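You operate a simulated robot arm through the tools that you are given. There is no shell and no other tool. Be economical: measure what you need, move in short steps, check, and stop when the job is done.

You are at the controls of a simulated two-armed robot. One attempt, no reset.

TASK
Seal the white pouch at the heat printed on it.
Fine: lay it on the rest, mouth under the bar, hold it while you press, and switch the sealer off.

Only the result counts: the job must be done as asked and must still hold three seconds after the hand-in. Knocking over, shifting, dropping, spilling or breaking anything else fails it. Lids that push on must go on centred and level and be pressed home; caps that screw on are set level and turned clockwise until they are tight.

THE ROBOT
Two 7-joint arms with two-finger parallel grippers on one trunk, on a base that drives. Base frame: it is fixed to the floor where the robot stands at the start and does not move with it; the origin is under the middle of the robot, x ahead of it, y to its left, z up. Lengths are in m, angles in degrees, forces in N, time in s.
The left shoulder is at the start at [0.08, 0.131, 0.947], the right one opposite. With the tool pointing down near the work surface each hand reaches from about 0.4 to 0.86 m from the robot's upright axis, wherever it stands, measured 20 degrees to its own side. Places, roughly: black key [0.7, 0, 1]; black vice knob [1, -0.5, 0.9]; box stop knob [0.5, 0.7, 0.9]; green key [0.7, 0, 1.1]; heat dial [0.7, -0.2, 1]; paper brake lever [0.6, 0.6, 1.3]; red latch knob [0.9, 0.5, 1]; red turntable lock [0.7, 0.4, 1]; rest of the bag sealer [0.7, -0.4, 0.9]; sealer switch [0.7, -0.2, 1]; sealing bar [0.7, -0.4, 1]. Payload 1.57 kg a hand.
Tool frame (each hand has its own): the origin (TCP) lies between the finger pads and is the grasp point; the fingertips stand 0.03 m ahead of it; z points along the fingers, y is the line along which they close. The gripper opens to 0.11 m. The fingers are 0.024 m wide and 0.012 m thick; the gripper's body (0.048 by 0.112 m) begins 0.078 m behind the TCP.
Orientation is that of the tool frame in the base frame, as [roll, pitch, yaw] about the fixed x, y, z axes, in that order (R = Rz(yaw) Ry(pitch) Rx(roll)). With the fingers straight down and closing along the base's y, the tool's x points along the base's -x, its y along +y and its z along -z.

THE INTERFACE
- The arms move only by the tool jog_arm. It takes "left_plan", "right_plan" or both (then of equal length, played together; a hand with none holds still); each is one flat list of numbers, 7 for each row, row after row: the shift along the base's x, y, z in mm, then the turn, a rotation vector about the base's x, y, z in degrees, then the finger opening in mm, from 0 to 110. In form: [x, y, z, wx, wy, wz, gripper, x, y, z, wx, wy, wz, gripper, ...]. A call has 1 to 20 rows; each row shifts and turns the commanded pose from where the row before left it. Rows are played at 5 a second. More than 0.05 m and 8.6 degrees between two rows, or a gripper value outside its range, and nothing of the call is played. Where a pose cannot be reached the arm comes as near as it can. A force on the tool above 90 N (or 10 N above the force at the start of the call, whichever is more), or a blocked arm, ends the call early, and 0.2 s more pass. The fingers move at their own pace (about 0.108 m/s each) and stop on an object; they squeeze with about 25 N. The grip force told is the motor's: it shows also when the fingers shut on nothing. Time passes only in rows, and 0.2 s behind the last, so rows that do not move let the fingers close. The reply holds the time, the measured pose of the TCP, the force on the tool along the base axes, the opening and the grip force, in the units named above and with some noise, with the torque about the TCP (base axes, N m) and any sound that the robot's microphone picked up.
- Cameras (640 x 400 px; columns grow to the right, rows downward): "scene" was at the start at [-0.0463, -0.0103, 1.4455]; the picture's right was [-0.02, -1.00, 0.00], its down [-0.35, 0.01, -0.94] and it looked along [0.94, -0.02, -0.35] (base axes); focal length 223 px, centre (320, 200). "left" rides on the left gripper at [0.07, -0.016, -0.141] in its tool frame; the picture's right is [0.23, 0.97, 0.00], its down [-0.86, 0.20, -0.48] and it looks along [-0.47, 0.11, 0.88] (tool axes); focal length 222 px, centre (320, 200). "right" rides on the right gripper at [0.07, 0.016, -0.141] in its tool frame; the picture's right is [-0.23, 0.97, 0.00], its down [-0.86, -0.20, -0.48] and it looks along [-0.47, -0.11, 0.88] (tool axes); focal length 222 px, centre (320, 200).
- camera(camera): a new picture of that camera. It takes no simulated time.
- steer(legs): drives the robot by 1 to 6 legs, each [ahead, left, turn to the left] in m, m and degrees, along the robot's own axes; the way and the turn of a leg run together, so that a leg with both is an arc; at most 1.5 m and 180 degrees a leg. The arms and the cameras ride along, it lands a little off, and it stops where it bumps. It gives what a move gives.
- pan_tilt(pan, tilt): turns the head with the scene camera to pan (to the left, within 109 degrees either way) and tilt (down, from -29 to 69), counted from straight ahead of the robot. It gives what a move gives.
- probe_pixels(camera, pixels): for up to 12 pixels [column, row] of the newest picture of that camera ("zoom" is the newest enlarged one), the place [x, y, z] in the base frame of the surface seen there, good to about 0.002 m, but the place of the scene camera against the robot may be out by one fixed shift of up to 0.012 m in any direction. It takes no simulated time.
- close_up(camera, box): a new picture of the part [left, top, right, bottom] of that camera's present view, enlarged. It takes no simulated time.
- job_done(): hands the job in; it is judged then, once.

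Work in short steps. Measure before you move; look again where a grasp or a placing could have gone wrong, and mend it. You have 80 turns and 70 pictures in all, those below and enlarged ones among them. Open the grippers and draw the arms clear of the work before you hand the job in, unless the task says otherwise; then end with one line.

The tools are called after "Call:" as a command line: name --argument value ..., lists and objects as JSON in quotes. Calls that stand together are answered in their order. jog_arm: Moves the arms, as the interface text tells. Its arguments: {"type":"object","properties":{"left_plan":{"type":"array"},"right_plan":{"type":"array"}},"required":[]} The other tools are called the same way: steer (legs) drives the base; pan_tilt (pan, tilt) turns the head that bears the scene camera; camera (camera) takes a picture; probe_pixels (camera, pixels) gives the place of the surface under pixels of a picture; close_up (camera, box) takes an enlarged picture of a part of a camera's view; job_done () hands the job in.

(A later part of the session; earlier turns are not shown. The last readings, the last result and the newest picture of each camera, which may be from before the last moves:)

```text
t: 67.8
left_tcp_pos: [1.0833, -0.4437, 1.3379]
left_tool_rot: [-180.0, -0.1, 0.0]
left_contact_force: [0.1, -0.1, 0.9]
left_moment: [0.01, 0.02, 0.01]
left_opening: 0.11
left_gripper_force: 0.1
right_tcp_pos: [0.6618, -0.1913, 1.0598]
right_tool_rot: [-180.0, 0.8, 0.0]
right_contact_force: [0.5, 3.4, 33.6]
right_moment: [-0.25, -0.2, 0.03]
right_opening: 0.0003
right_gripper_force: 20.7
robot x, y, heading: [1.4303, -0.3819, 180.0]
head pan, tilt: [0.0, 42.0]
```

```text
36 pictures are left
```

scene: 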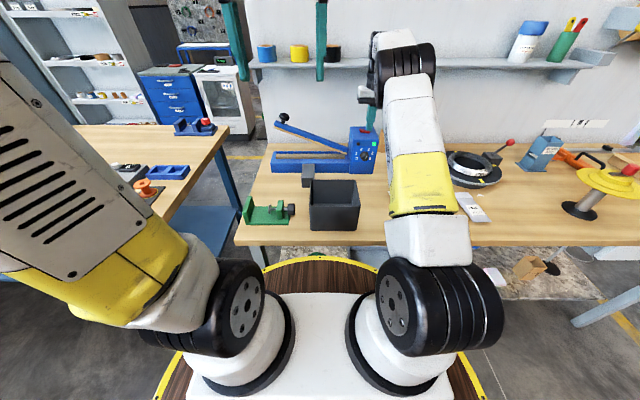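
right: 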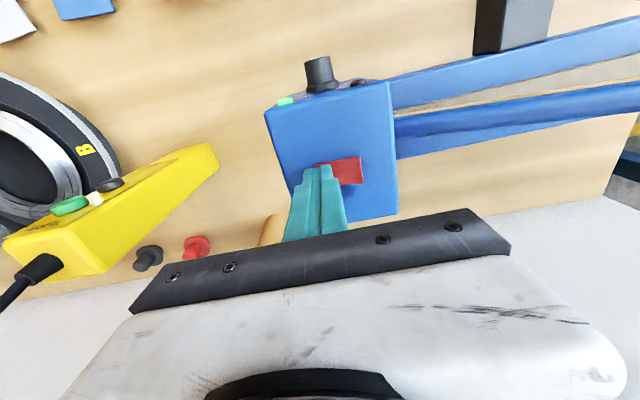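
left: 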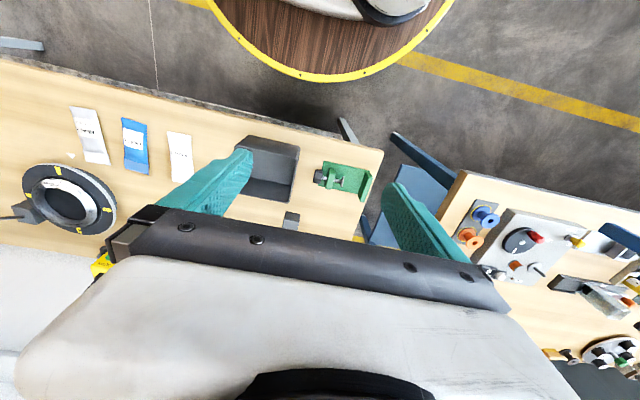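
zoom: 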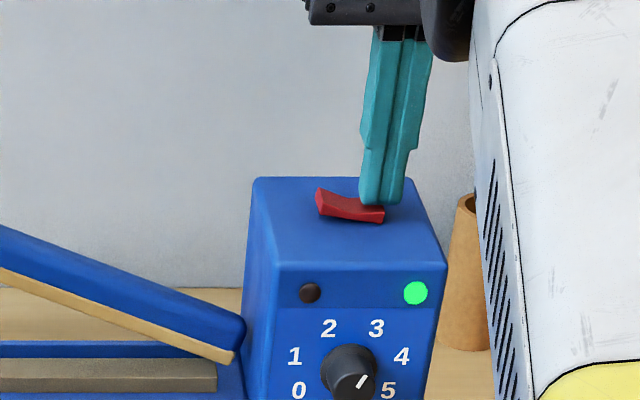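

Refused for step length; I resend with shorter rows.

Call:
jog_arm --right_plan '[0, 0, 35, 0, 0, 0, 0, 5, 0, 35, 0, 0, 0, 0, 40, 14, 0, 0, 0, 0, 0, 40, 14, 0, 0, 0, 0, 0, 40, 14, 0, 0, 0, 0, 45, 40, 15, 0, 0, 0, 0, 90, 40, 15, 0, 0, 0, 0, 90, 40, 15, -10, 0, 0, 0, 90, 40, 14, -20, 0, 0, 2.9, 90]'

Call:
camera --camera "right"

Call:
close_up --camera "scene" --box '[240, 95, 440, 235]'

```text
t: 69.8
left_tcp_pos: [1.0816, -0.4436, 1.3365]
left_tool_rot: [-180.0, 0.0, 0.1]
left_contact_force: [0.0, -0.2, 0.4]
left_moment: [-0.01, -0.05, -0.02]
left_opening: 0.11
left_gripper_force: 0.0
right_tcp_pos: [0.9484, -0.0917, 1.095]
right_tool_rot: [180.0, 0.3, 3.0]
right_contact_force: [0.1, 0.4, 0.3]
right_moment: [-0.01, -0.01, -0.02]
right_opening: 0.09
right_gripper_force: 0.0
robot x, y, heading: [1.4337, -0.3814, 179.8]
head pan, tilt: [0.0, 42.0]
```

```text
35 pictures are left
```

right: 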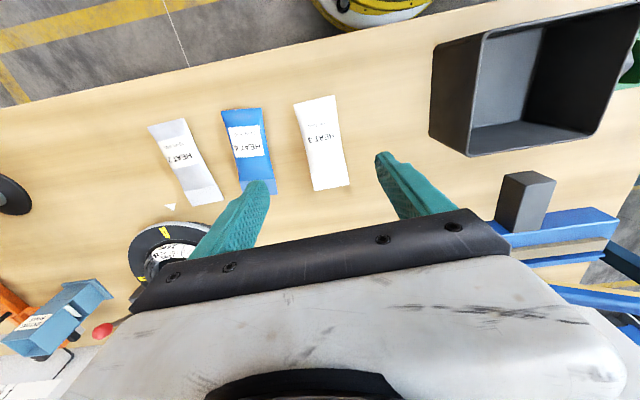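

```text
2.86 times, centred on (340, 165) of scene
```

zoom: 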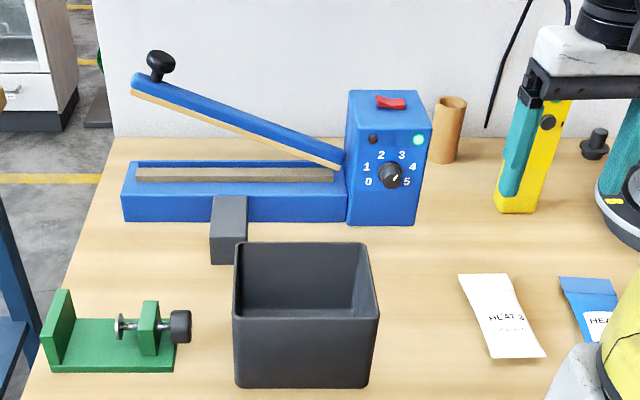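

Now measuring the pouch, rest, strip and bin in the right camera.

Call:
probe_pixels --camera "right" --pixels '[[295, 104], [333, 97], [312, 190], [348, 184], [322, 140], [303, 150], [335, 142], [280, 150], [500, 175], [553, 180], [510, 220], [545, 215]]'

Call:
probe_pixels --camera "right" --pixels '[[484, 37], [473, 153], [600, 128], [525, 178], [515, 228], [545, 232], [560, 240], [600, 236], [580, 246], [590, 215], [620, 225], [600, 255]]'

```text
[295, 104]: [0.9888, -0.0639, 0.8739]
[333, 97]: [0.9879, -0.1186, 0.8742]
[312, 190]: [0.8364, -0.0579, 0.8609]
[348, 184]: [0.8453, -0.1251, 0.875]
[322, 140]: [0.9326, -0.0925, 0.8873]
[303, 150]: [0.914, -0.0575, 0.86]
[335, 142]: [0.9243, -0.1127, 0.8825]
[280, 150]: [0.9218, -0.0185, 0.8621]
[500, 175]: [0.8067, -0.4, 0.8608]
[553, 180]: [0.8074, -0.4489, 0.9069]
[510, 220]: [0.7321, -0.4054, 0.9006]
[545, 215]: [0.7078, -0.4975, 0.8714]
```

```text
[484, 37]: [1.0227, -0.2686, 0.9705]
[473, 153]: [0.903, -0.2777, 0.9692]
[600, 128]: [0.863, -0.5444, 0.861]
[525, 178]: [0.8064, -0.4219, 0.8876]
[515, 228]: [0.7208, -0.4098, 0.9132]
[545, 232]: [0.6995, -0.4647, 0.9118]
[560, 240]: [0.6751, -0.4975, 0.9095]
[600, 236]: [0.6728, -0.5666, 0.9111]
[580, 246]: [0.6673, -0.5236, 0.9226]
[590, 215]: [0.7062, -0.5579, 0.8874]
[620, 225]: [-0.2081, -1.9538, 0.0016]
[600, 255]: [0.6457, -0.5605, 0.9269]
```

Pouch mouth x≈0.844, foot 0.989, centre y≈−0.092, bench z 0.861; rest y −0.448…−0.406, top 0.907; bin x 0.90–1.02. I descend and grip the pouch near its foot.

Call:
jog_arm --right_plan '[0, 0, -45, 0, 0, 0, 90, 0, 0, -45, 0, 0, 0, 90, 0, 0, -45, 0, 0, 0, 90, 0, 0, -40, 0, 0, 0, 90, 0, -0.5, -25, 0, 0, 0, 90, 0, 0, 0, 0, 0, 0, 45, 0, 0, 0, 0, 0, 0, 45, 0, 0, 0, 0, 0, 0, 45]'

Call:
camera --camera "right"

```text
t: 71.6
left_tcp_pos: [1.0823, -0.4428, 1.3367]
left_tool_rot: [180.0, -0.1, 0.0]
left_contact_force: [-0.5, 0.4, -0.1]
left_moment: [-0.01, 0.0, 0.03]
left_opening: 0.1101
left_gripper_force: 0.0
right_tcp_pos: [0.9478, -0.0914, 0.8961]
right_tool_rot: [-180.0, 0.2, 3.0]
right_contact_force: [0.1, -0.1, 0.3]
right_moment: [-0.01, 0.01, -0.01]
right_opening: 0.0632
right_gripper_force: 24.5
robot x, y, heading: [1.4291, -0.3833, 179.9]
head pan, tilt: [0.0, 42.0]
```

```text
33 pictures are left
```

right: 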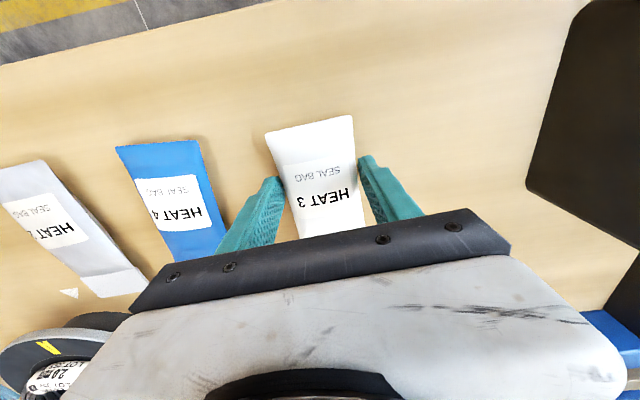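

The fingers stopped at 63 mm with 24.5 N. I lift 60 mm and check that it comes along.

Call:
jog_arm --right_plan '[0, 0, 0, 0, 0, 0, 40, 0, 0, 20, 0, 0, 0, 40, 0, 0, 40, 0, 0, 0, 40, 0, 0, 0, 0, 0, 0, 40]'

Call:
camera --camera "right"

```text
t: 72.6
left_tcp_pos: [1.0812, -0.4435, 1.3385]
left_tool_rot: [-179.9, 0.1, 0.0]
left_contact_force: [0.3, -0.7, -0.4]
left_moment: [0.0, 0.03, 0.04]
left_opening: 0.1101
left_gripper_force: 0.1
right_tcp_pos: [0.9488, -0.0913, 0.955]
right_tool_rot: [-180.0, 0.2, 2.9]
right_contact_force: [-0.3, -0.5, -0.5]
right_moment: [-0.03, -0.01, -0.01]
right_opening: 0.0401
right_gripper_force: 0.1
robot x, y, heading: [1.4329, -0.3826, 179.7]
head pan, tilt: [0.0, 42.0]
```

```text
32 pictures are left
```

right: 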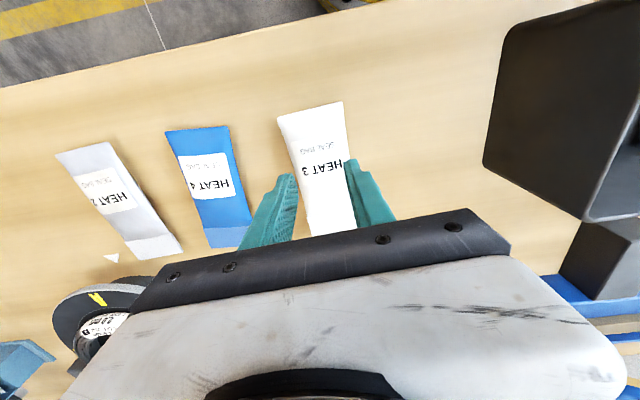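

The fingers slid off upward; the pouch stayed. I enlarge to see the pouch's state.

Call:
close_up --camera "right" --box '[240, 80, 400, 230]'

Call:
probe_pixels --camera "right" --pixels '[[280, 118], [341, 104], [287, 135], [347, 130], [318, 140], [318, 170], [310, 225], [345, 225], [302, 190], [345, 200], [290, 205], [322, 200]]'

```text
2.67 times, centred on (320, 155) of right
```

zoom: 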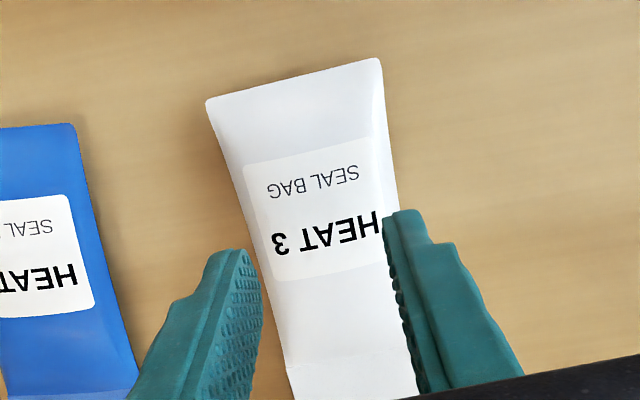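

```text
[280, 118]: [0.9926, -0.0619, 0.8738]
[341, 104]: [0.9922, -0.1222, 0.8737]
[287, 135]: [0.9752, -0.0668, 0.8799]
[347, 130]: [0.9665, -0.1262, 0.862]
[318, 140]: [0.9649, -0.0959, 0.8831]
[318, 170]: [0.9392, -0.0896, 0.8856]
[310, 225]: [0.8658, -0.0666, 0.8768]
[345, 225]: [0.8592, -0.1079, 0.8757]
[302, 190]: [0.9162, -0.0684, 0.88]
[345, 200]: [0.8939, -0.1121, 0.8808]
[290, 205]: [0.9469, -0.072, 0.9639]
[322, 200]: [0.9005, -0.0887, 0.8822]
```

The pouch only shifted ~3 mm. I regrip nearer its thick middle (x≈0.933), lower, with full closing command and more settle time.

Call:
jog_arm --right_plan '[-8, 0, 0, 0, 0, 0, 90, -8, 0, -20, 0, 0, 0, 90, 0, 0, -30, 0, 0, 0, 90, 0, 0, -12.5, 0, 0, 0, 90, 0, 0, 0, 0, 0, 0, 0, 0, 0, 0, 0, 0, 0, 0, 0, 0, 0, 0, 0, 0, 0, 0, 0, 0, 0, 0, 0, 0]'

Call:
close_up --camera "right" --box '[240, 80, 400, 230]'

```text
t: 74.4
left_tcp_pos: [1.0819, -0.4432, 1.3386]
left_tool_rot: [-180.0, -0.1, 0.0]
left_contact_force: [-0.1, 0.0, 0.5]
left_moment: [0.0, -0.01, 0.03]
left_opening: 0.1096
left_gripper_force: 0.1
right_tcp_pos: [0.9292, -0.091, 0.8912]
right_tool_rot: [-180.0, 0.2, 2.8]
right_contact_force: [-0.5, 0.3, 0.1]
right_moment: [-0.01, 0.0, -0.01]
right_opening: 0.0633
right_gripper_force: 25.0
robot x, y, heading: [1.4348, -0.3815, 180.1]
head pan, tilt: [0.0, 42.0]
```

```text
2.67 times, centred on (320, 155) of right
```

zoom: 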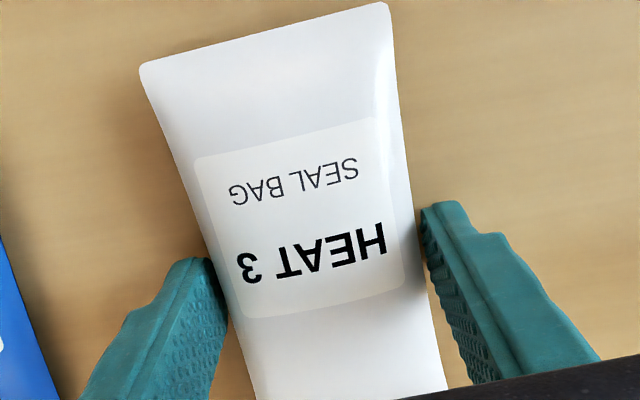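

Firm at 63 mm and 25 N. I lift slowly 40 mm and check.

Call:
jog_arm --right_plan '[0, 0, 3, 0, 0, 0, 0, 0, 0, 5, 0, 0, 0, 0, 0, 0, 10, 0, 0, 0, 0, 0, 0, 12, 0, 0, 0, 0, 0, 0, 0, 0, 0, 0, 0]'

Call:
camera --camera "right"

```text
t: 75.6
left_tcp_pos: [1.0816, -0.443, 1.3368]
left_tool_rot: [179.9, -0.1, 0.0]
left_contact_force: [-0.4, -0.1, 0.6]
left_moment: [0.02, 0.0, -0.04]
left_opening: 0.1101
left_gripper_force: 0.0
right_tcp_pos: [0.9302, -0.0918, 0.9233]
right_tool_rot: [-180.0, 0.2, 2.9]
right_contact_force: [-0.1, 0.8, -0.6]
right_moment: [0.01, -0.04, 0.02]
right_opening: 0.0633
right_gripper_force: 25.7
robot x, y, heading: [1.4339, -0.3812, 180.0]
head pan, tilt: [0.0, 42.0]
```

```text
29 pictures are left
```

right: 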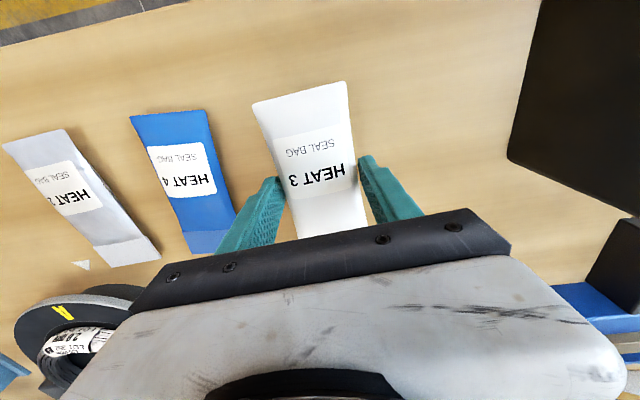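

Held now. I probe the pouch's corners in hand to know its offset from the TCP.

Call:
probe_pixels --camera "right" --pixels '[[255, 105], [345, 83], [276, 155], [354, 140], [320, 150], [298, 236], [364, 222], [350, 190], [290, 200]]'

Call:
jog_arm --right_plan '[0, 0, 20, 0, 0, 0, 0, 0, 0, 40, 0, 0, 0, 0, 0, 0, 40, 0, 0, 0, 0, 0, 0, 40, 0, 0, 0, 0]'

Call:
close_up --camera "scene" --box '[300, 80, 460, 200]'

```text
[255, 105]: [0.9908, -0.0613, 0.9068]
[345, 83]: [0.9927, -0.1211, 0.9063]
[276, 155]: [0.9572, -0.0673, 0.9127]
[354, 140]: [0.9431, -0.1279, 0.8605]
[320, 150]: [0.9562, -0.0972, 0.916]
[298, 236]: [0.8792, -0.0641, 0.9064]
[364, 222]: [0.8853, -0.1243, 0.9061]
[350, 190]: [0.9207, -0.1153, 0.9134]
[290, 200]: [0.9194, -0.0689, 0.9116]
```

```text
t: 76.6
left_tcp_pos: [1.0824, -0.4431, 1.3376]
left_tool_rot: [-180.0, 0.1, 0.0]
left_contact_force: [-0.8, 0.2, 0.4]
left_moment: [0.02, -0.01, -0.04]
left_opening: 0.1101
left_gripper_force: 0.1
right_tcp_pos: [0.9313, -0.0905, 1.0625]
right_tool_rot: [-180.0, 0.1, 3.0]
right_contact_force: [-0.5, 0.0, -0.8]
right_moment: [0.01, -0.04, 0.01]
right_opening: 0.0632
right_gripper_force: 24.7
robot x, y, heading: [1.4329, -0.3804, 180.1]
head pan, tilt: [0.0, 42.0]
```

```text
3.33 times, centred on (380, 140) of scene
```

zoom: 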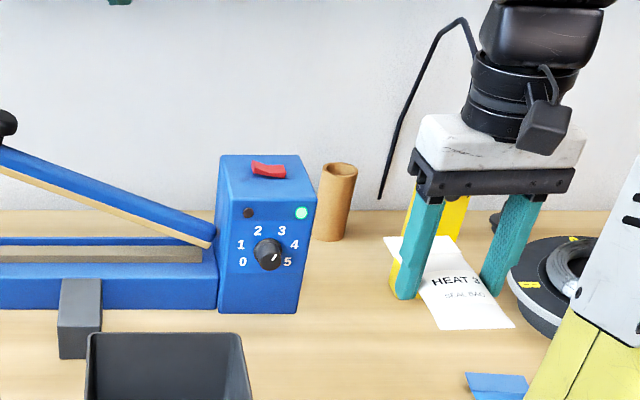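

Pouch is level in hand: mouth at TCP−83 mm, foot +62 mm, bottom −30 mm. I carry it over to just in front of the rest, still high.

Call:
jog_arm --right_plan '[0, -42, 0, 0, 0, -2.5, 0, 0, -42, 0, 0, 0, 0, 0, -18, -42, 0, 0, 0, 0, 0, -18, -42, 0, 0, 0, 0, 0, -18, -42, 0, 0, 0, 0, 0, -18, -42, 0, 0, 0, 0, 0, -18, -42, 0, 0, 0, 0, 0, -18, -42, 0, 0, 0, 0, 0, 0, 0, 0, 0, 0, 0, 0]'

Call:
camera --camera "right"

Call:
close_up --camera "scene" --box '[240, 80, 400, 200]'

```text
t: 78.6
left_tcp_pos: [1.0816, -0.4433, 1.3374]
left_tool_rot: [179.9, 0.0, 0.0]
left_contact_force: [-0.3, 0.1, 0.6]
left_moment: [0.02, 0.03, -0.01]
left_opening: 0.11
left_gripper_force: 0.0
right_tcp_pos: [0.824, -0.4269, 1.0623]
right_tool_rot: [-180.0, 0.1, 0.5]
right_contact_force: [0.3, 0.0, -0.4]
right_moment: [-0.04, 0.01, -0.02]
right_opening: 0.0632
right_gripper_force: 25.5
robot x, y, heading: [1.4302, -0.3834, 180.1]
head pan, tilt: [0.0, 42.0]
```

```text
27 pictures are left
```

right: 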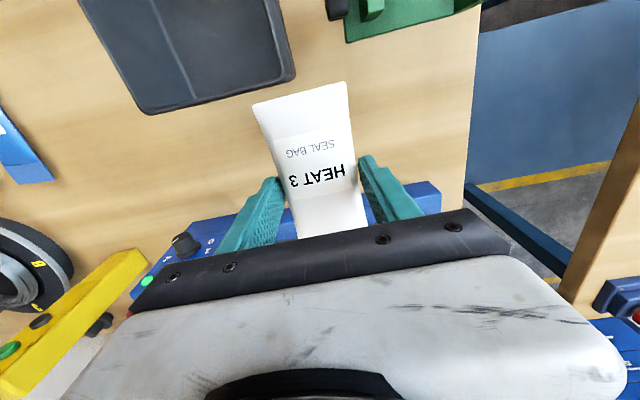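

```text
3.33 times, centred on (320, 140) of scene
```

zoom: 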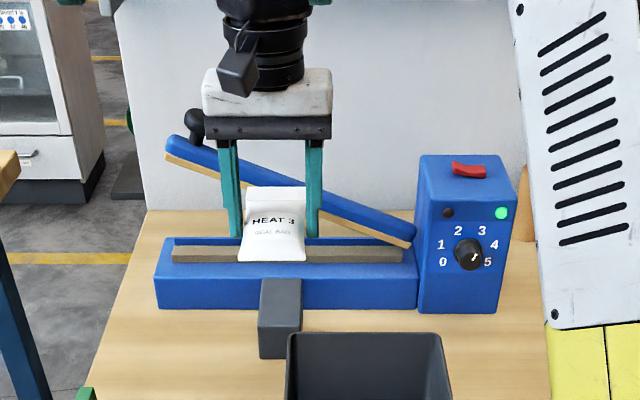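

Pouch is over the rest, level. I descend with the pouch low, then slide the mouth under the bar.

Call:
jog_arm --right_plan '[0, 0, -40, 0, 0, 0, 0, 0, 0, -40, 0, 0, 0, 0, 0, 0, -34, 0, 0, 0, 0, -20, 0, 0, 0, 0, 0, 0, -20, 0, 0, 0, 0, 0, 0, -20, 0, 0, 0, 0, 0, 0, -19, 0, 0, 0, 0, 0, 0, 0, 0, 0, 0, 0, 0, 0]'

Call:
close_up --camera "scene" --box '[260, 100, 360, 180]'

Call:
camera --camera "right"

```text
t: 80.4
left_tcp_pos: [1.0815, -0.443, 1.3374]
left_tool_rot: [179.9, 0.1, 0.1]
left_contact_force: [0.8, -0.2, 0.2]
left_moment: [-0.03, 0.0, -0.02]
left_opening: 0.1099
left_gripper_force: 0.0
right_tcp_pos: [0.7428, -0.4267, 0.9497]
right_tool_rot: [179.9, 0.2, 0.3]
right_contact_force: [0.1, 0.4, -0.9]
right_moment: [0.02, 0.03, 0.02]
right_opening: 0.0632
right_gripper_force: 25.1
robot x, y, heading: [1.4297, -0.3825, 179.9]
head pan, tilt: [0.0, 42.0]
```

```text
5.00 times, centred on (310, 140) of scene
```

zoom: 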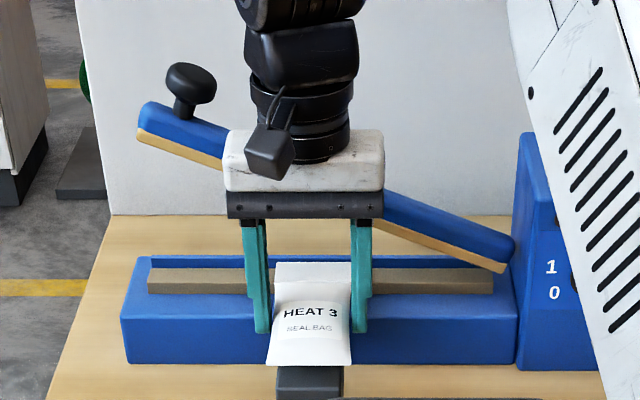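

```text
24 pictures are left
```

right: 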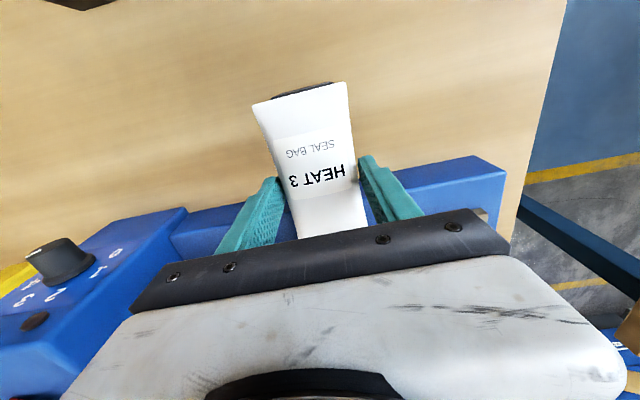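

The pouch hovers over rest and strip. I probe mouth and strip edges for alignment.

Call:
probe_pixels --camera "zoom" --pixels '[[312, 264], [312, 280], [200, 270], [200, 283], [200, 261], [440, 272], [440, 285], [267, 362], [351, 362], [278, 370], [343, 370], [310, 364]]'

```text
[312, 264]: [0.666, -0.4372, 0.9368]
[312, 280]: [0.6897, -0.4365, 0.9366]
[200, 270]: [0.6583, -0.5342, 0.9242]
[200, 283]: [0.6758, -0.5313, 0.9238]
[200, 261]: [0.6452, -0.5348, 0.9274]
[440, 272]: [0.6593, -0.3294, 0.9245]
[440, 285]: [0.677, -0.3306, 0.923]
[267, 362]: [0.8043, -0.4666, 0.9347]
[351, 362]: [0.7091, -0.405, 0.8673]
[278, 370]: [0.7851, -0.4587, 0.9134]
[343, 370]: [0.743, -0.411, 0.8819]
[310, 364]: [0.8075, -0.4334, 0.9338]
```

Strip top spans x≈0.655–0.678 (scene) and the mouth edge is at ≈0.665, so I slide 10 mm further in and lower onto the rest.

Call:
jog_arm --right_plan '[-10, 0, 0, 0, 0, 0, 0, 0, 0, -4, 0, 0, 0, 0, 0, 0, -4, 0, 0, 0, 0, 0, 0, -3, 0, 0, 0, 0, 0, 0, 0, 0, 0, 0, 0]'

Call:
close_up --camera "scene" --box '[260, 100, 360, 180]'

```text
t: 81.6
left_tcp_pos: [1.0822, -0.4433, 1.3381]
left_tool_rot: [-180.0, 0.0, -0.1]
left_contact_force: [-0.1, 0.3, 0.5]
left_moment: [0.02, -0.02, -0.02]
left_opening: 0.1101
left_gripper_force: 0.1
right_tcp_pos: [0.733, -0.4276, 0.9401]
right_tool_rot: [179.9, 0.5, 0.3]
right_contact_force: [-1.9, 2.3, 23.4]
right_moment: [0.12, 0.06, 0.0]
right_opening: 0.0636
right_gripper_force: 25.2
robot x, y, heading: [1.4321, -0.3854, 180.3]
head pan, tilt: [0.0, 42.0]
```

```text
5.00 times, centred on (310, 140) of scene
```

zoom: 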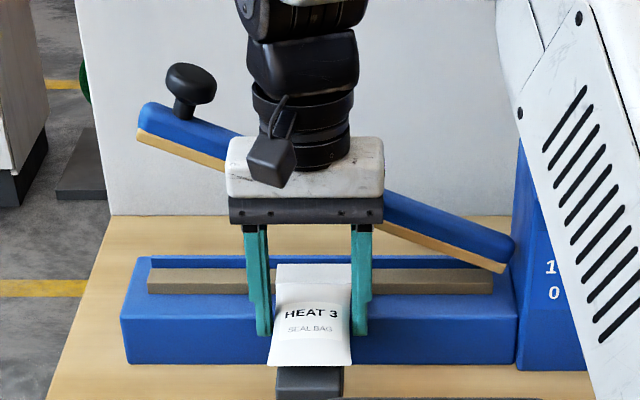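

Contact at 23 N: pouch lies on rest/strip. I ease up 1.5 mm and bring the left hand, yawed −90°, above the bar's knob from the outer side.

Call:
jog_arm --left_plan '[-20, -12, 0, 0, 0, -8.2, 60, -36, -12, 0, 0, 0, -8.2, 60, -36, -12, 0, 0, 0, -8.2, 60, -36, -12, 0, 0, 0, -8.2, 60, -36, -12, -10, 0, 0, -8.2, 60, -36, -12, -10, 0, 0, -8.2, 60, -36, -12, -10, 0, 0, -8.2, 60, -36, -12, -10, 0, 0, -8.2, 60, -36, -12, -10, 0, 0, -8.2, 60, -36, -12, -10, 0, 0, -8.2, 60, -36, 0, -10, 0, 0, -8, 60, -30, 0, -10, 0, 0, 0, 60]' --right_plan '[0, 0, 1.5, 0, 0, 0, 0, 0, 0, 0, 0, 0, 0, 0, 0, 0, 0, 0, 0, 0, 0, 0, 0, 0, 0, 0, 0, 0, 0, 0, 0, 0, 0, 0, 0, 0, 0, 0, 0, 0, 0, 0, 0, 0, 0, 0, 0, 0, 0, 0, 0, 0, 0, 0, 0, 0, 0, 0, 0, 0, 0, 0, 0, 0, 0, 0, 0, 0, 0, 0, 0, 0, 0, 0, 0, 0, 0, 0, 0, 0, 0, 0, 0, 0]'

Call:
camera --camera "scene"

Call:
camera --camera "left"

```text
t: 84.2
left_tcp_pos: [0.7399, -0.563, 1.276]
left_tool_rot: [179.8, 0.0, -82.2]
left_contact_force: [-0.3, -0.3, 0.2]
left_moment: [0.02, 0.02, 0.0]
left_opening: 0.0601
left_gripper_force: 0.1
left hand out of reach, approached as far as the arm can: row 11, 12
right_tcp_pos: [0.735, -0.4286, 0.9386]
right_tool_rot: [179.9, 0.1, 0.4]
right_contact_force: [2.6, -3.4, 11.4]
right_moment: [-0.15, -0.22, -0.03]
right_opening: 0.0632
right_gripper_force: 25.2
robot x, y, heading: [1.4297, -0.3782, 179.8]
head pan, tilt: [0.0, 42.0]
```

```text
22 pictures are left
```

scene: 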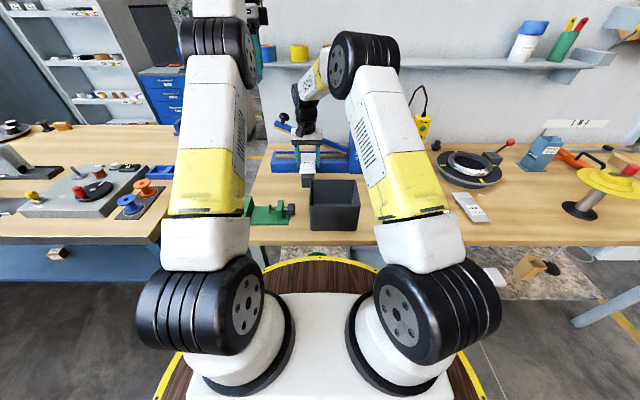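

```text
21 pictures are left
```

left: 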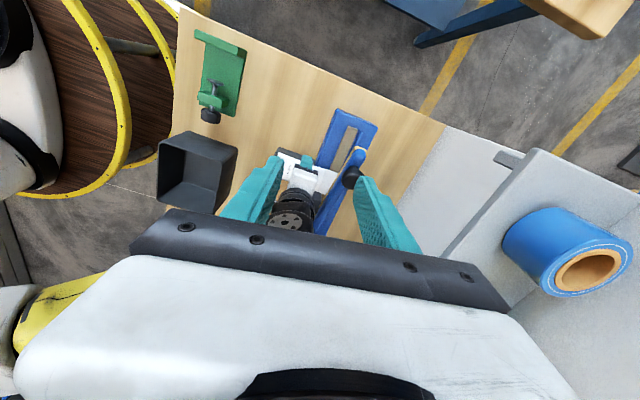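

The left hand stopped short at z 1.276 (reach). I lower it 90 mm, where reach grows, and read the pose.

Call:
jog_arm --left_plan '[0, 0, -30, 0, 0, 0, 60, 0, 0, -30, 0, 0, 0, 60, 0, 0, -30, 0, 0, 0, 60]'

Call:
camera --camera "left"

```text
t: 85.0
left_tcp_pos: [0.7384, -0.5636, 1.186]
left_tool_rot: [179.8, 0.1, -82.1]
left_contact_force: [-0.1, 0.0, -0.3]
left_moment: [0.02, 0.0, -0.01]
left_opening: 0.0601
left_gripper_force: 0.0
right_tcp_pos: [0.7331, -0.426, 0.9396]
right_tool_rot: [180.0, 0.3, 0.4]
right_contact_force: [1.4, -1.7, 5.3]
right_moment: [-0.08, -0.27, -0.03]
right_opening: 0.0634
right_gripper_force: 24.8
robot x, y, heading: [1.4286, -0.3854, 180.0]
head pan, tilt: [0.0, 42.0]
```

```text
20 pictures are left
```

left: 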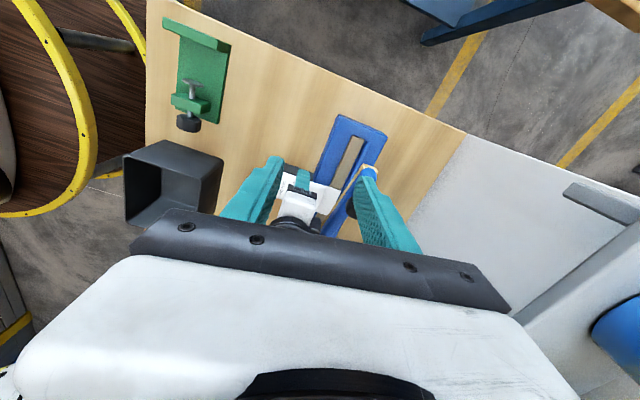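

I move in x over the bar and finish the yaw.

Call:
jog_arm --left_plan '[-25, 0, 0, 0, 0, -8, 60, -25, 5, -10, 0, 0, 0, 60, -21, 10, -10, 0, 0, 0, 60]'

Call:
camera --camera "left"

Call:
close_up --camera "scene" --box '[220, 60, 380, 190]'

```text
t: 85.8
left_tcp_pos: [0.6785, -0.5465, 1.1653]
left_tool_rot: [179.8, 0.0, -90.0]
left_contact_force: [-0.5, -0.3, -0.1]
left_moment: [0.01, -0.02, 0.03]
left_opening: 0.0601
left_gripper_force: 0.1
left hand out of reach, approached as far as the arm can: row 3
right_tcp_pos: [0.7336, -0.4285, 0.9383]
right_tool_rot: [180.0, 0.2, 0.4]
right_contact_force: [0.6, 0.0, 2.4]
right_moment: [-0.01, -0.14, 0.03]
right_opening: 0.0631
right_gripper_force: 25.1
robot x, y, heading: [1.4294, -0.381, 180.1]
head pan, tilt: [0.0, 42.0]
```

```text
19 pictures are left
```

left: 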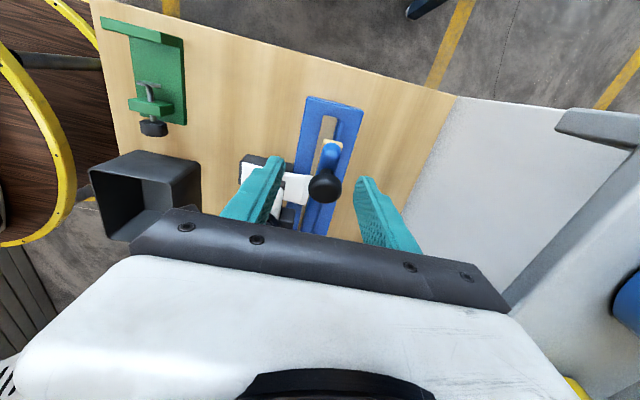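

```text
3.08 times, centred on (300, 125) of scene
```

zoom: 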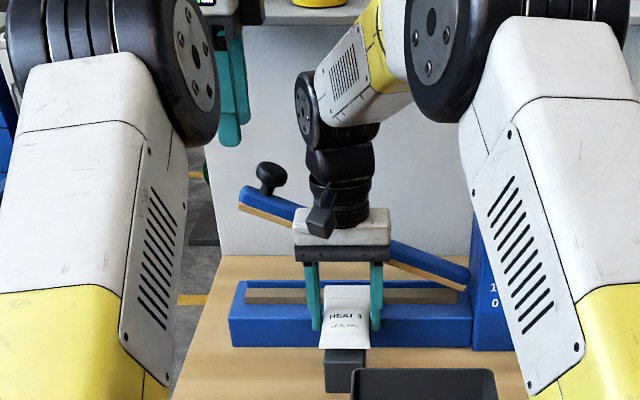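

The knob shows at (325,188) between the fingers. I probe it and the bar.

Call:
probe_pixels --camera "left" --pixels '[[325, 188], [312, 188], [339, 188], [325, 176], [325, 198], [332, 147], [333, 157], [325, 143], [341, 148], [300, 195], [336, 120], [250, 165]]'

```text
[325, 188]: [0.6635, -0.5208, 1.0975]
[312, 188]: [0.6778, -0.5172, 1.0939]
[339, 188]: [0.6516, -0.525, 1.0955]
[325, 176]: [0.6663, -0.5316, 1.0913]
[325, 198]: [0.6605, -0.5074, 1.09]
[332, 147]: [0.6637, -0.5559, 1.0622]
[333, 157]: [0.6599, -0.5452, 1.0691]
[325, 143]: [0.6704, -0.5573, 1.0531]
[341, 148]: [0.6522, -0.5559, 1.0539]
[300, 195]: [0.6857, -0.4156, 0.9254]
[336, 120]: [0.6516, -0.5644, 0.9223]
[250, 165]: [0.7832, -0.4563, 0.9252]
```

Knob centre (0.6645, −0.520, ~1.086). I centre over it, lower and close on it.

Call:
jog_arm --left_plan '[0, 13, -15, 0, 0, 0, 60, 0, 13, -15, 0, 0, 0, 60, -14, 0, -10, 0, 0, 0, 60, 0, 0, -15, 0, 0, 0, 60, 0, 0, -17, 0, 0, 0, 60]'

Call:
camera --camera "left"

```text
t: 87.0
left_tcp_pos: [0.6614, -0.52, 1.0925]
left_tool_rot: [179.9, 0.0, -90.2]
left_contact_force: [0.5, 0.1, 0.1]
left_moment: [-0.01, -0.02, 0.05]
left_opening: 0.0599
left_gripper_force: 0.0
right_tcp_pos: [0.7334, -0.4283, 0.9394]
right_tool_rot: [-180.0, 0.2, 0.4]
right_contact_force: [-0.4, -0.1, -1.0]
right_moment: [-0.02, -0.01, -0.02]
right_opening: 0.0632
right_gripper_force: 25.2
robot x, y, heading: [1.4258, -0.3803, 179.9]
head pan, tilt: [0.0, 42.0]
```

```text
17 pictures are left
```

left: 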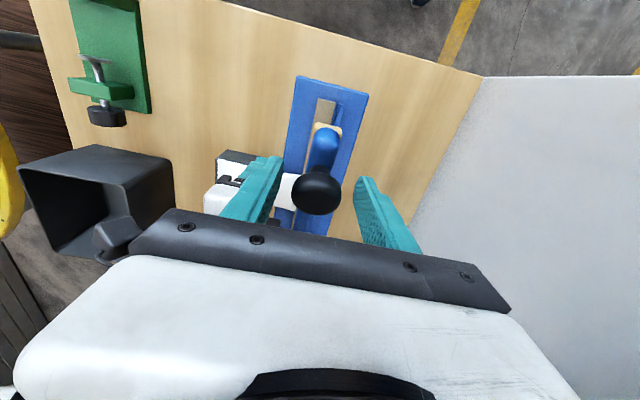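

Knob is between the fingers. I shift 3 mm, close on it, and let the pouch down 2 mm for light contact.

Call:
jog_arm --left_plan '[3, 0, 0, 0, 0, 0, 0, 0, 0, 0, 0, 0, 0, 0, 0, 0, 0, 0, 0, 0, 0]' --right_plan '[0, 0, -1, 0, 0, 0, 0, 0, 0, -1, 0, 0, 0, 0, 0, 0, 0, 0, 0, 0, 0]'

```text
t: 87.8
left_tcp_pos: [0.6631, -0.5205, 1.0922]
left_tool_rot: [179.6, 0.0, -90.0]
left_contact_force: [-23.1, 1.7, -6.0]
left_moment: [-0.06, 0.48, 0.01]
left_opening: 0.0372
left_gripper_force: 43.1
right_tcp_pos: [0.733, -0.4276, 0.9386]
right_tool_rot: [179.9, 0.4, 0.4]
right_contact_force: [7.5, 2.9, 20.7]
right_moment: [0.11, -0.2, -0.04]
right_opening: 0.0632
right_gripper_force: 25.4
robot x, y, heading: [1.4327, -0.384, 179.9]
head pan, tilt: [0.0, 42.0]
```

The knob is gripped, slightly off (−23 N in x). I ease 2 mm in −x and swing the bar down along its arc, holding the pouch.

Call:
jog_arm --left_plan '[-2, 0, 0, 0, 0, 0, 0, 0, -5.9, -11, 0, 0, 0, 0, 0, -5.5, -11.3, 0, 0, 0, 0, 0, -5, -11.5, 0, 0, 0, 0, 0, -4.4, -11.8, 0, 0, 0, 0, 0, -4, -11.9, 0, 0, 0, 0]'

Call:
close_up --camera "scene" --box '[220, 60, 380, 190]'

```text
t: 89.2
left_tcp_pos: [0.6641, -0.5441, 1.0361]
left_tool_rot: [179.7, 0.1, -90.0]
left_contact_force: [-22.2, 12.0, 3.0]
left_moment: [1.35, 0.31, 0.09]
left_opening: 0.0373
left_gripper_force: 43.6
right_tcp_pos: [0.7337, -0.4282, 0.9389]
right_tool_rot: [179.8, 0.3, 0.4]
right_contact_force: [-4.8, -1.5, 23.2]
right_moment: [0.0, 0.13, -0.03]
right_opening: 0.0633
right_gripper_force: 25.0
robot x, y, heading: [1.432, -0.3773, 179.7]
head pan, tilt: [0.0, 42.0]
```

```text
3.08 times, centred on (300, 125) of scene
```

zoom: 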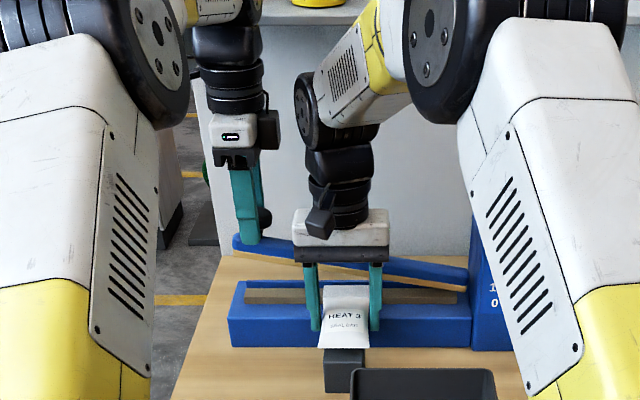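

The bar follows. I continue down in smaller steps watching the force.

Call:
jog_arm --left_plan '[-1, -2.5, -12, 0, 0, 0, 0, 0, -2.3, -12, 0, 0, 0, 0, 0, -1, -6, 0, 0, 0, 0, 0, -1, -4, 0, 0, 0, 0]'

Call:
close_up --camera "scene" --box '[220, 60, 380, 190]'

```text
t: 90.2
left_tcp_pos: [0.6638, -0.5517, 1.0023]
left_tool_rot: [179.8, -0.1, -90.0]
left_contact_force: [-14.6, 1.8, 5.3]
left_moment: [1.21, 0.14, 0.08]
left_opening: 0.0375
left_gripper_force: 43.3
right_tcp_pos: [0.7338, -0.4278, 0.9371]
right_tool_rot: [180.0, 0.2, 0.4]
right_contact_force: [-7.4, 0.6, 19.2]
right_moment: [-0.02, 0.26, -0.03]
right_opening: 0.0631
right_gripper_force: 24.9
robot x, y, heading: [1.4286, -0.3825, 180.0]
head pan, tilt: [0.0, 42.0]
```

```text
3.08 times, centred on (300, 125) of scene
```

zoom: 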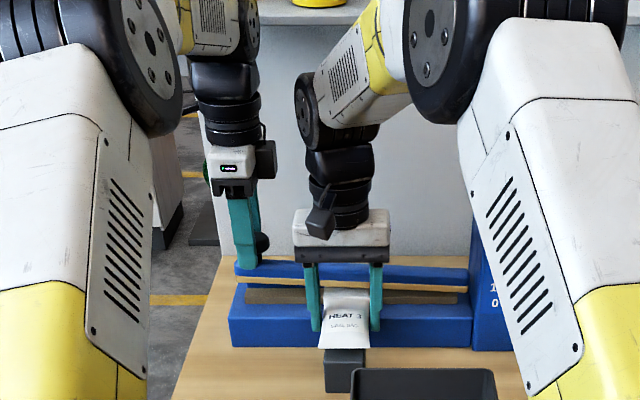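

Bar almost flat. I continue in 3 mm steps until it presses.

Call:
jog_arm --left_plan '[0, -0.6, -4, 0, 0, 0, 0, 0, -0.5, -4, 0, 0, 0, 0, 0, -0.3, -3, 0, 0, 0, 0, 0, -0.3, -3, 0, 0, 0, 0, 0, 0, -3, 0, 0, 0, 0]'

Call:
close_up --camera "scene" --box '[270, 110, 350, 170]'

```text
t: 91.4
left_tcp_pos: [0.6637, -0.5551, 0.9871]
left_tool_rot: [179.7, -0.1, -90.0]
left_contact_force: [-3.1, -4.5, 23.8]
left_moment: [0.04, -0.22, 0.05]
left_opening: 0.0374
left_gripper_force: 43.4
right_tcp_pos: [0.7348, -0.4279, 0.9384]
right_tool_rot: [180.0, 0.2, 0.4]
right_contact_force: [-3.9, 1.3, 11.8]
right_moment: [0.07, 0.21, -0.02]
right_opening: 0.063
right_gripper_force: 24.5
robot x, y, heading: [1.4336, -0.3829, 180.1]
head pan, tilt: [0.0, 42.0]
```

```text
6.67 times, centred on (310, 140) of scene
```

zoom: 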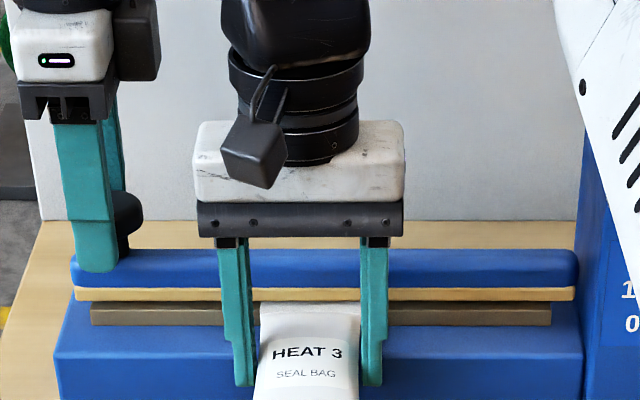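

Bar is down on the flap, 24 N. I press a little further and hold for about 3 s.

Call:
jog_arm --left_plan '[0, 0, -2, 0, 0, 0, 0, 0, 0, -2, 0, 0, 0, 0, 0, 0, -1, 0, 0, 0, 0, 0, 0, 0, 0, 0, 0, 0, 0, 0, 0, 0, 0, 0, 0, 0, 0, 0, 0, 0, 0, 0, 0, 0, 0, 0, 0, 0, 0, 0, 0, 0, 0, 0, 0, 0, 0, 0, 0, 0, 0, 0, 0, 0, 0, 0, 0, 0, 0, 0, 0, 0, 0, 0, 0, 0, 0]'

Call:
camera --camera "right"

```text
t: 93.8
left_tcp_pos: [0.6645, -0.5539, 0.9831]
left_tool_rot: [179.5, 0.0, -90.1]
left_contact_force: [5.4, -2.8, 39.5]
left_moment: [0.18, -0.07, -0.06]
left_opening: 0.0372
left_gripper_force: 43.1
right_tcp_pos: [0.7348, -0.4283, 0.9372]
right_tool_rot: [180.0, 0.2, 0.4]
right_contact_force: [1.1, 0.4, -6.1]
right_moment: [0.17, -0.37, 0.0]
right_opening: 0.0629
right_gripper_force: 25.4
robot x, y, heading: [1.4319, -0.3827, 179.9]
head pan, tilt: [0.0, 42.0]
```

```text
13 pictures are left
```

right: 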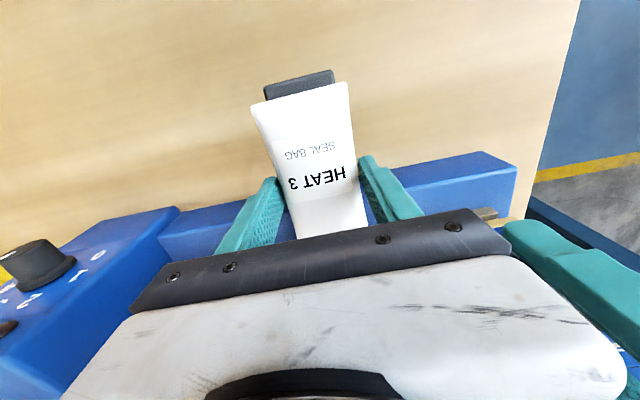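

The dark lamp at (5,328) is not visibly lit. I press harder (a few mm more), hold, and check the lamp.

Call:
jog_arm --left_plan '[0, 0, -2, 0, 0, 0, 0, 0, 0, -2, 0, 0, 0, 0, 0, 0, -2, 0, 0, 0, 0, 0, 0, 0, 0, 0, 0, 0, 0, 0, 0, 0, 0, 0, 0, 0, 0, 0, 0, 0, 0, 0, 0, 0, 0, 0, 0, 0, 0]'

Call:
close_up --camera "right" --box '[0, 220, 140, 380]'

```text
t: 95.4
left_tcp_pos: [0.6643, -0.5537, 0.9774]
left_tool_rot: [179.5, 0.0, -90.0]
left_contact_force: [5.4, -3.6, 40.2]
left_moment: [0.19, -0.04, 0.0]
left_opening: 0.0373
left_gripper_force: 43.3
right_tcp_pos: [0.7346, -0.4287, 0.9378]
right_tool_rot: [-180.0, 0.3, 0.4]
right_contact_force: [2.0, 1.4, -7.1]
right_moment: [0.09, -0.37, -0.07]
right_opening: 0.0632
right_gripper_force: 25.2
robot x, y, heading: [1.4314, -0.3846, 180.1]
head pan, tilt: [0.0, 42.0]
```

```text
2.50 times, centred on (70, 300) of right
```

zoom: 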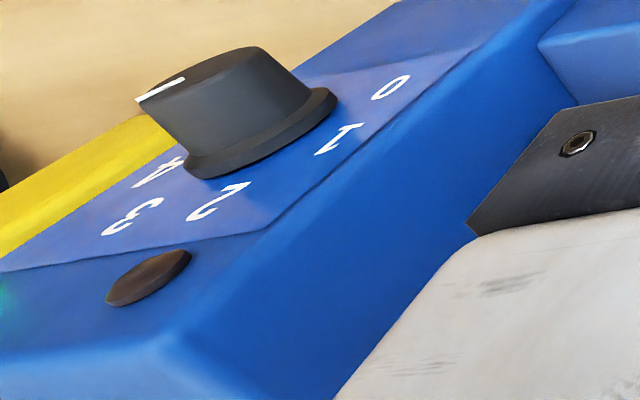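

The grip only slides on the knob at 40 N. I look closely at the bar and flap.

Call:
close_up --camera "scene" --box '[270, 110, 350, 170]'

Call:
probe_pixels --camera "zoom" --pixels '[[90, 262], [190, 262], [480, 262], [560, 262], [160, 290], [480, 290], [160, 310], [480, 310], [310, 300], [310, 320], [128, 200], [560, 252]]'

```text
6.67 times, centred on (310, 140) of scene
```

zoom: 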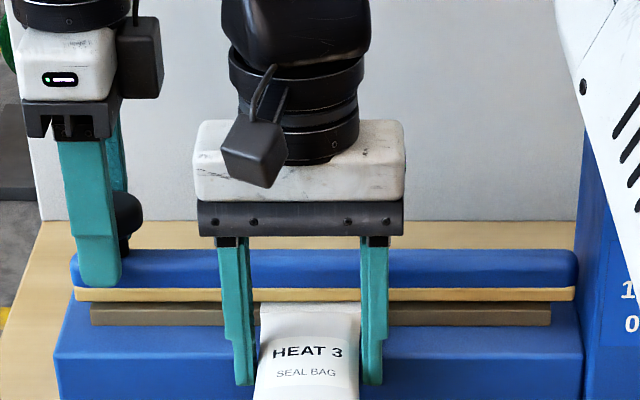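

```text
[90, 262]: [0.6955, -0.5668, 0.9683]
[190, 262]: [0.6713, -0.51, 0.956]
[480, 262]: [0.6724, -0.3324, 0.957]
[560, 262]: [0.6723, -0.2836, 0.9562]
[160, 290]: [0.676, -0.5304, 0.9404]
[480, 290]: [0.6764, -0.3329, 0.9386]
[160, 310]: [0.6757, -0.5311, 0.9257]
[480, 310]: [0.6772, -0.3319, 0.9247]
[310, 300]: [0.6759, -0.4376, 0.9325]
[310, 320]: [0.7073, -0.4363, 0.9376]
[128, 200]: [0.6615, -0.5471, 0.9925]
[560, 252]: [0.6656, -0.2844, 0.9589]
```

The bar is level on the flap, but the grip caps the push at ~40 N. I open, rise clear of the knob, and look whether the bar springs up.

Call:
jog_arm --left_plan '[0, 0, 0, 0, 0, 0, 60, 0, 0, 0, 0, 0, 0, 60, 0, 5, 25, 0, 0, 0, 60, 0, 10, 40, 0, 0, 0, 60, 0, 10, 45, 0, 0, 0, 60, 0, 10, 45, 0, 0, 0, 60]'

Call:
close_up --camera "scene" --box '[260, 95, 360, 170]'

```text
t: 96.8
left_tcp_pos: [0.6633, -0.5176, 1.1286]
left_tool_rot: [180.0, 0.1, -90.1]
left_contact_force: [-0.4, 0.1, 0.4]
left_moment: [0.04, -0.03, 0.01]
left_opening: 0.06
left_gripper_force: 0.1
right_tcp_pos: [0.7341, -0.4281, 0.9377]
right_tool_rot: [-180.0, 0.1, 0.4]
right_contact_force: [0.2, 0.9, 1.6]
right_moment: [-0.06, 0.08, -0.05]
right_opening: 0.0632
right_gripper_force: 25.5
robot x, y, heading: [1.4344, -0.3808, 179.9]
head pan, tilt: [0.0, 42.0]
```

```text
5.33 times, centred on (310, 132) of scene
```

zoom: 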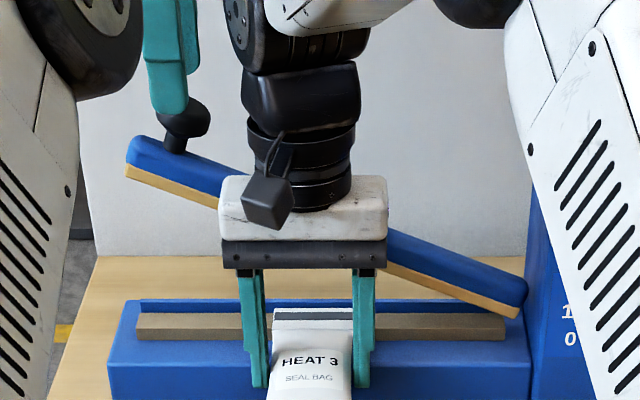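

The bar sprang up and a seal line shows across the flap. I enlarge it.

Call:
close_up --camera "scene" --box '[295, 145, 335, 175]'

```text
13.33 times, centred on (315, 160) of scene
```

zoom: 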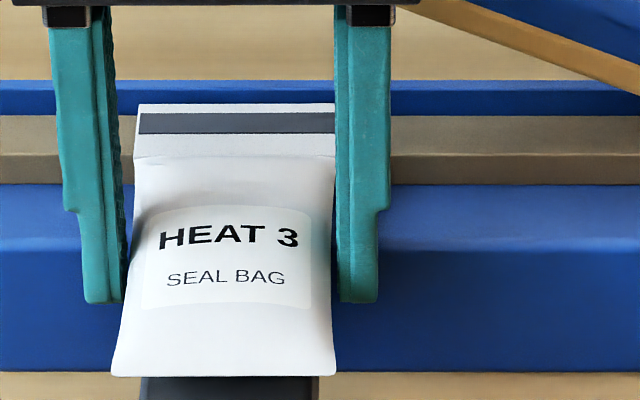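

A clean full-width seal line. I withdraw the left hand outward/back, then open the right hand and lift straight off the pouch.

Call:
jog_arm --left_plan '[0, -10, 15, 0, 0, 0, 60, 15, -30, 15, 0, 0, 0, 60, 40, -20, 5, 0, 0, 0, 60, 45, 0, 10, 0, 0, 0, 60, 45, 0, 10, 0, 0, 0, 60, 45, 0, 10, 0, 0, 0, 60, 45, 0, 10, 0, 0, 0, 60, 45, 0, 10, 0, 0, 0, 60]' --right_plan '[0, 0, 0, 0, 0, 0, 63, 0, 0, 0, 0, 0, 0, 68, 0, 0, 0, 0, 0, 0, 80, 0, 0, 0, 0, 0, 0, 90, 0, 0, 10, 0, 0, 0, 90, 0, 0, 25, 0, 0, 0, 90, 0, 0, 35, 0, 0, 0, 90, 10, 0, 40, 0, 0, 0, 90]'

Call:
close_up --camera "scene" --box '[250, 80, 390, 185]'

```text
t: 98.6
left_tcp_pos: [0.9481, -0.5786, 1.2131]
left_tool_rot: [179.8, 0.0, -89.9]
left_contact_force: [-0.6, -0.2, -1.0]
left_moment: [-0.01, -0.09, -0.01]
left_opening: 0.0598
left_gripper_force: 0.2
left hand out of reach, approached as far as the arm can: row 1
right_tcp_pos: [0.7425, -0.427, 1.0486]
right_tool_rot: [-180.0, 0.0, 0.4]
right_contact_force: [-1.1, 0.7, -1.1]
right_moment: [0.01, -0.02, 0.02]
right_opening: 0.0901
right_gripper_force: 0.1
robot x, y, heading: [1.4333, -0.3831, 180.0]
head pan, tilt: [0.0, 42.0]
```

```text
3.81 times, centred on (320, 132) of scene
```

zoom: 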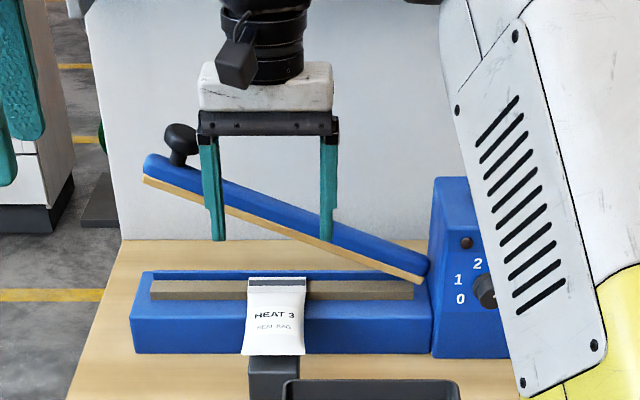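

Pouch stays on the rest, sealed. I bring the right hand, closed, above the rocker's −y end.

Call:
jog_arm --right_plan '[20, 0, 28, 0, 0, 0, 90, 20, 0, 28, 0, 0, 0, 60, 0, 39.6, 0, 0, 0, 0, 30, 0, 39.6, 0, 0, 0, 0, 0, 0, 39.6, 0, 0, 0, 0, 0, 0, 39.6, 0, 0, 0, 0, 0, 0, 39.6, 0, 0, 0, 0, 0, -40, 0, 0, 0, 0, 0, 0, -40, 0, 0, 0, 0, 0, 0, -41, 0, -5, 0, 0, 0, 0]'

Call:
camera --camera "right"

```text
t: 100.8
left_tcp_pos: [0.9503, -0.578, 1.2148]
left_tool_rot: [179.7, 0.0, -90.1]
left_contact_force: [0.7, -0.3, -0.4]
left_moment: [0.0, 0.08, 0.02]
left_opening: 0.0599
left_gripper_force: 0.1
right_tcp_pos: [0.6624, -0.2277, 1.0981]
right_tool_rot: [180.0, 0.2, 0.4]
right_contact_force: [0.6, -0.4, 0.6]
right_moment: [-0.03, 0.02, -0.05]
right_opening: 0.0002
right_gripper_force: 21.2
robot x, y, heading: [1.4323, -0.3827, 179.9]
head pan, tilt: [0.0, 42.0]
```

```text
7 pictures are left
```

right: 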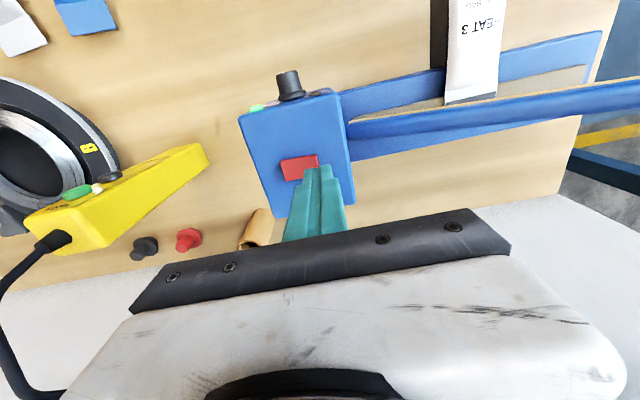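

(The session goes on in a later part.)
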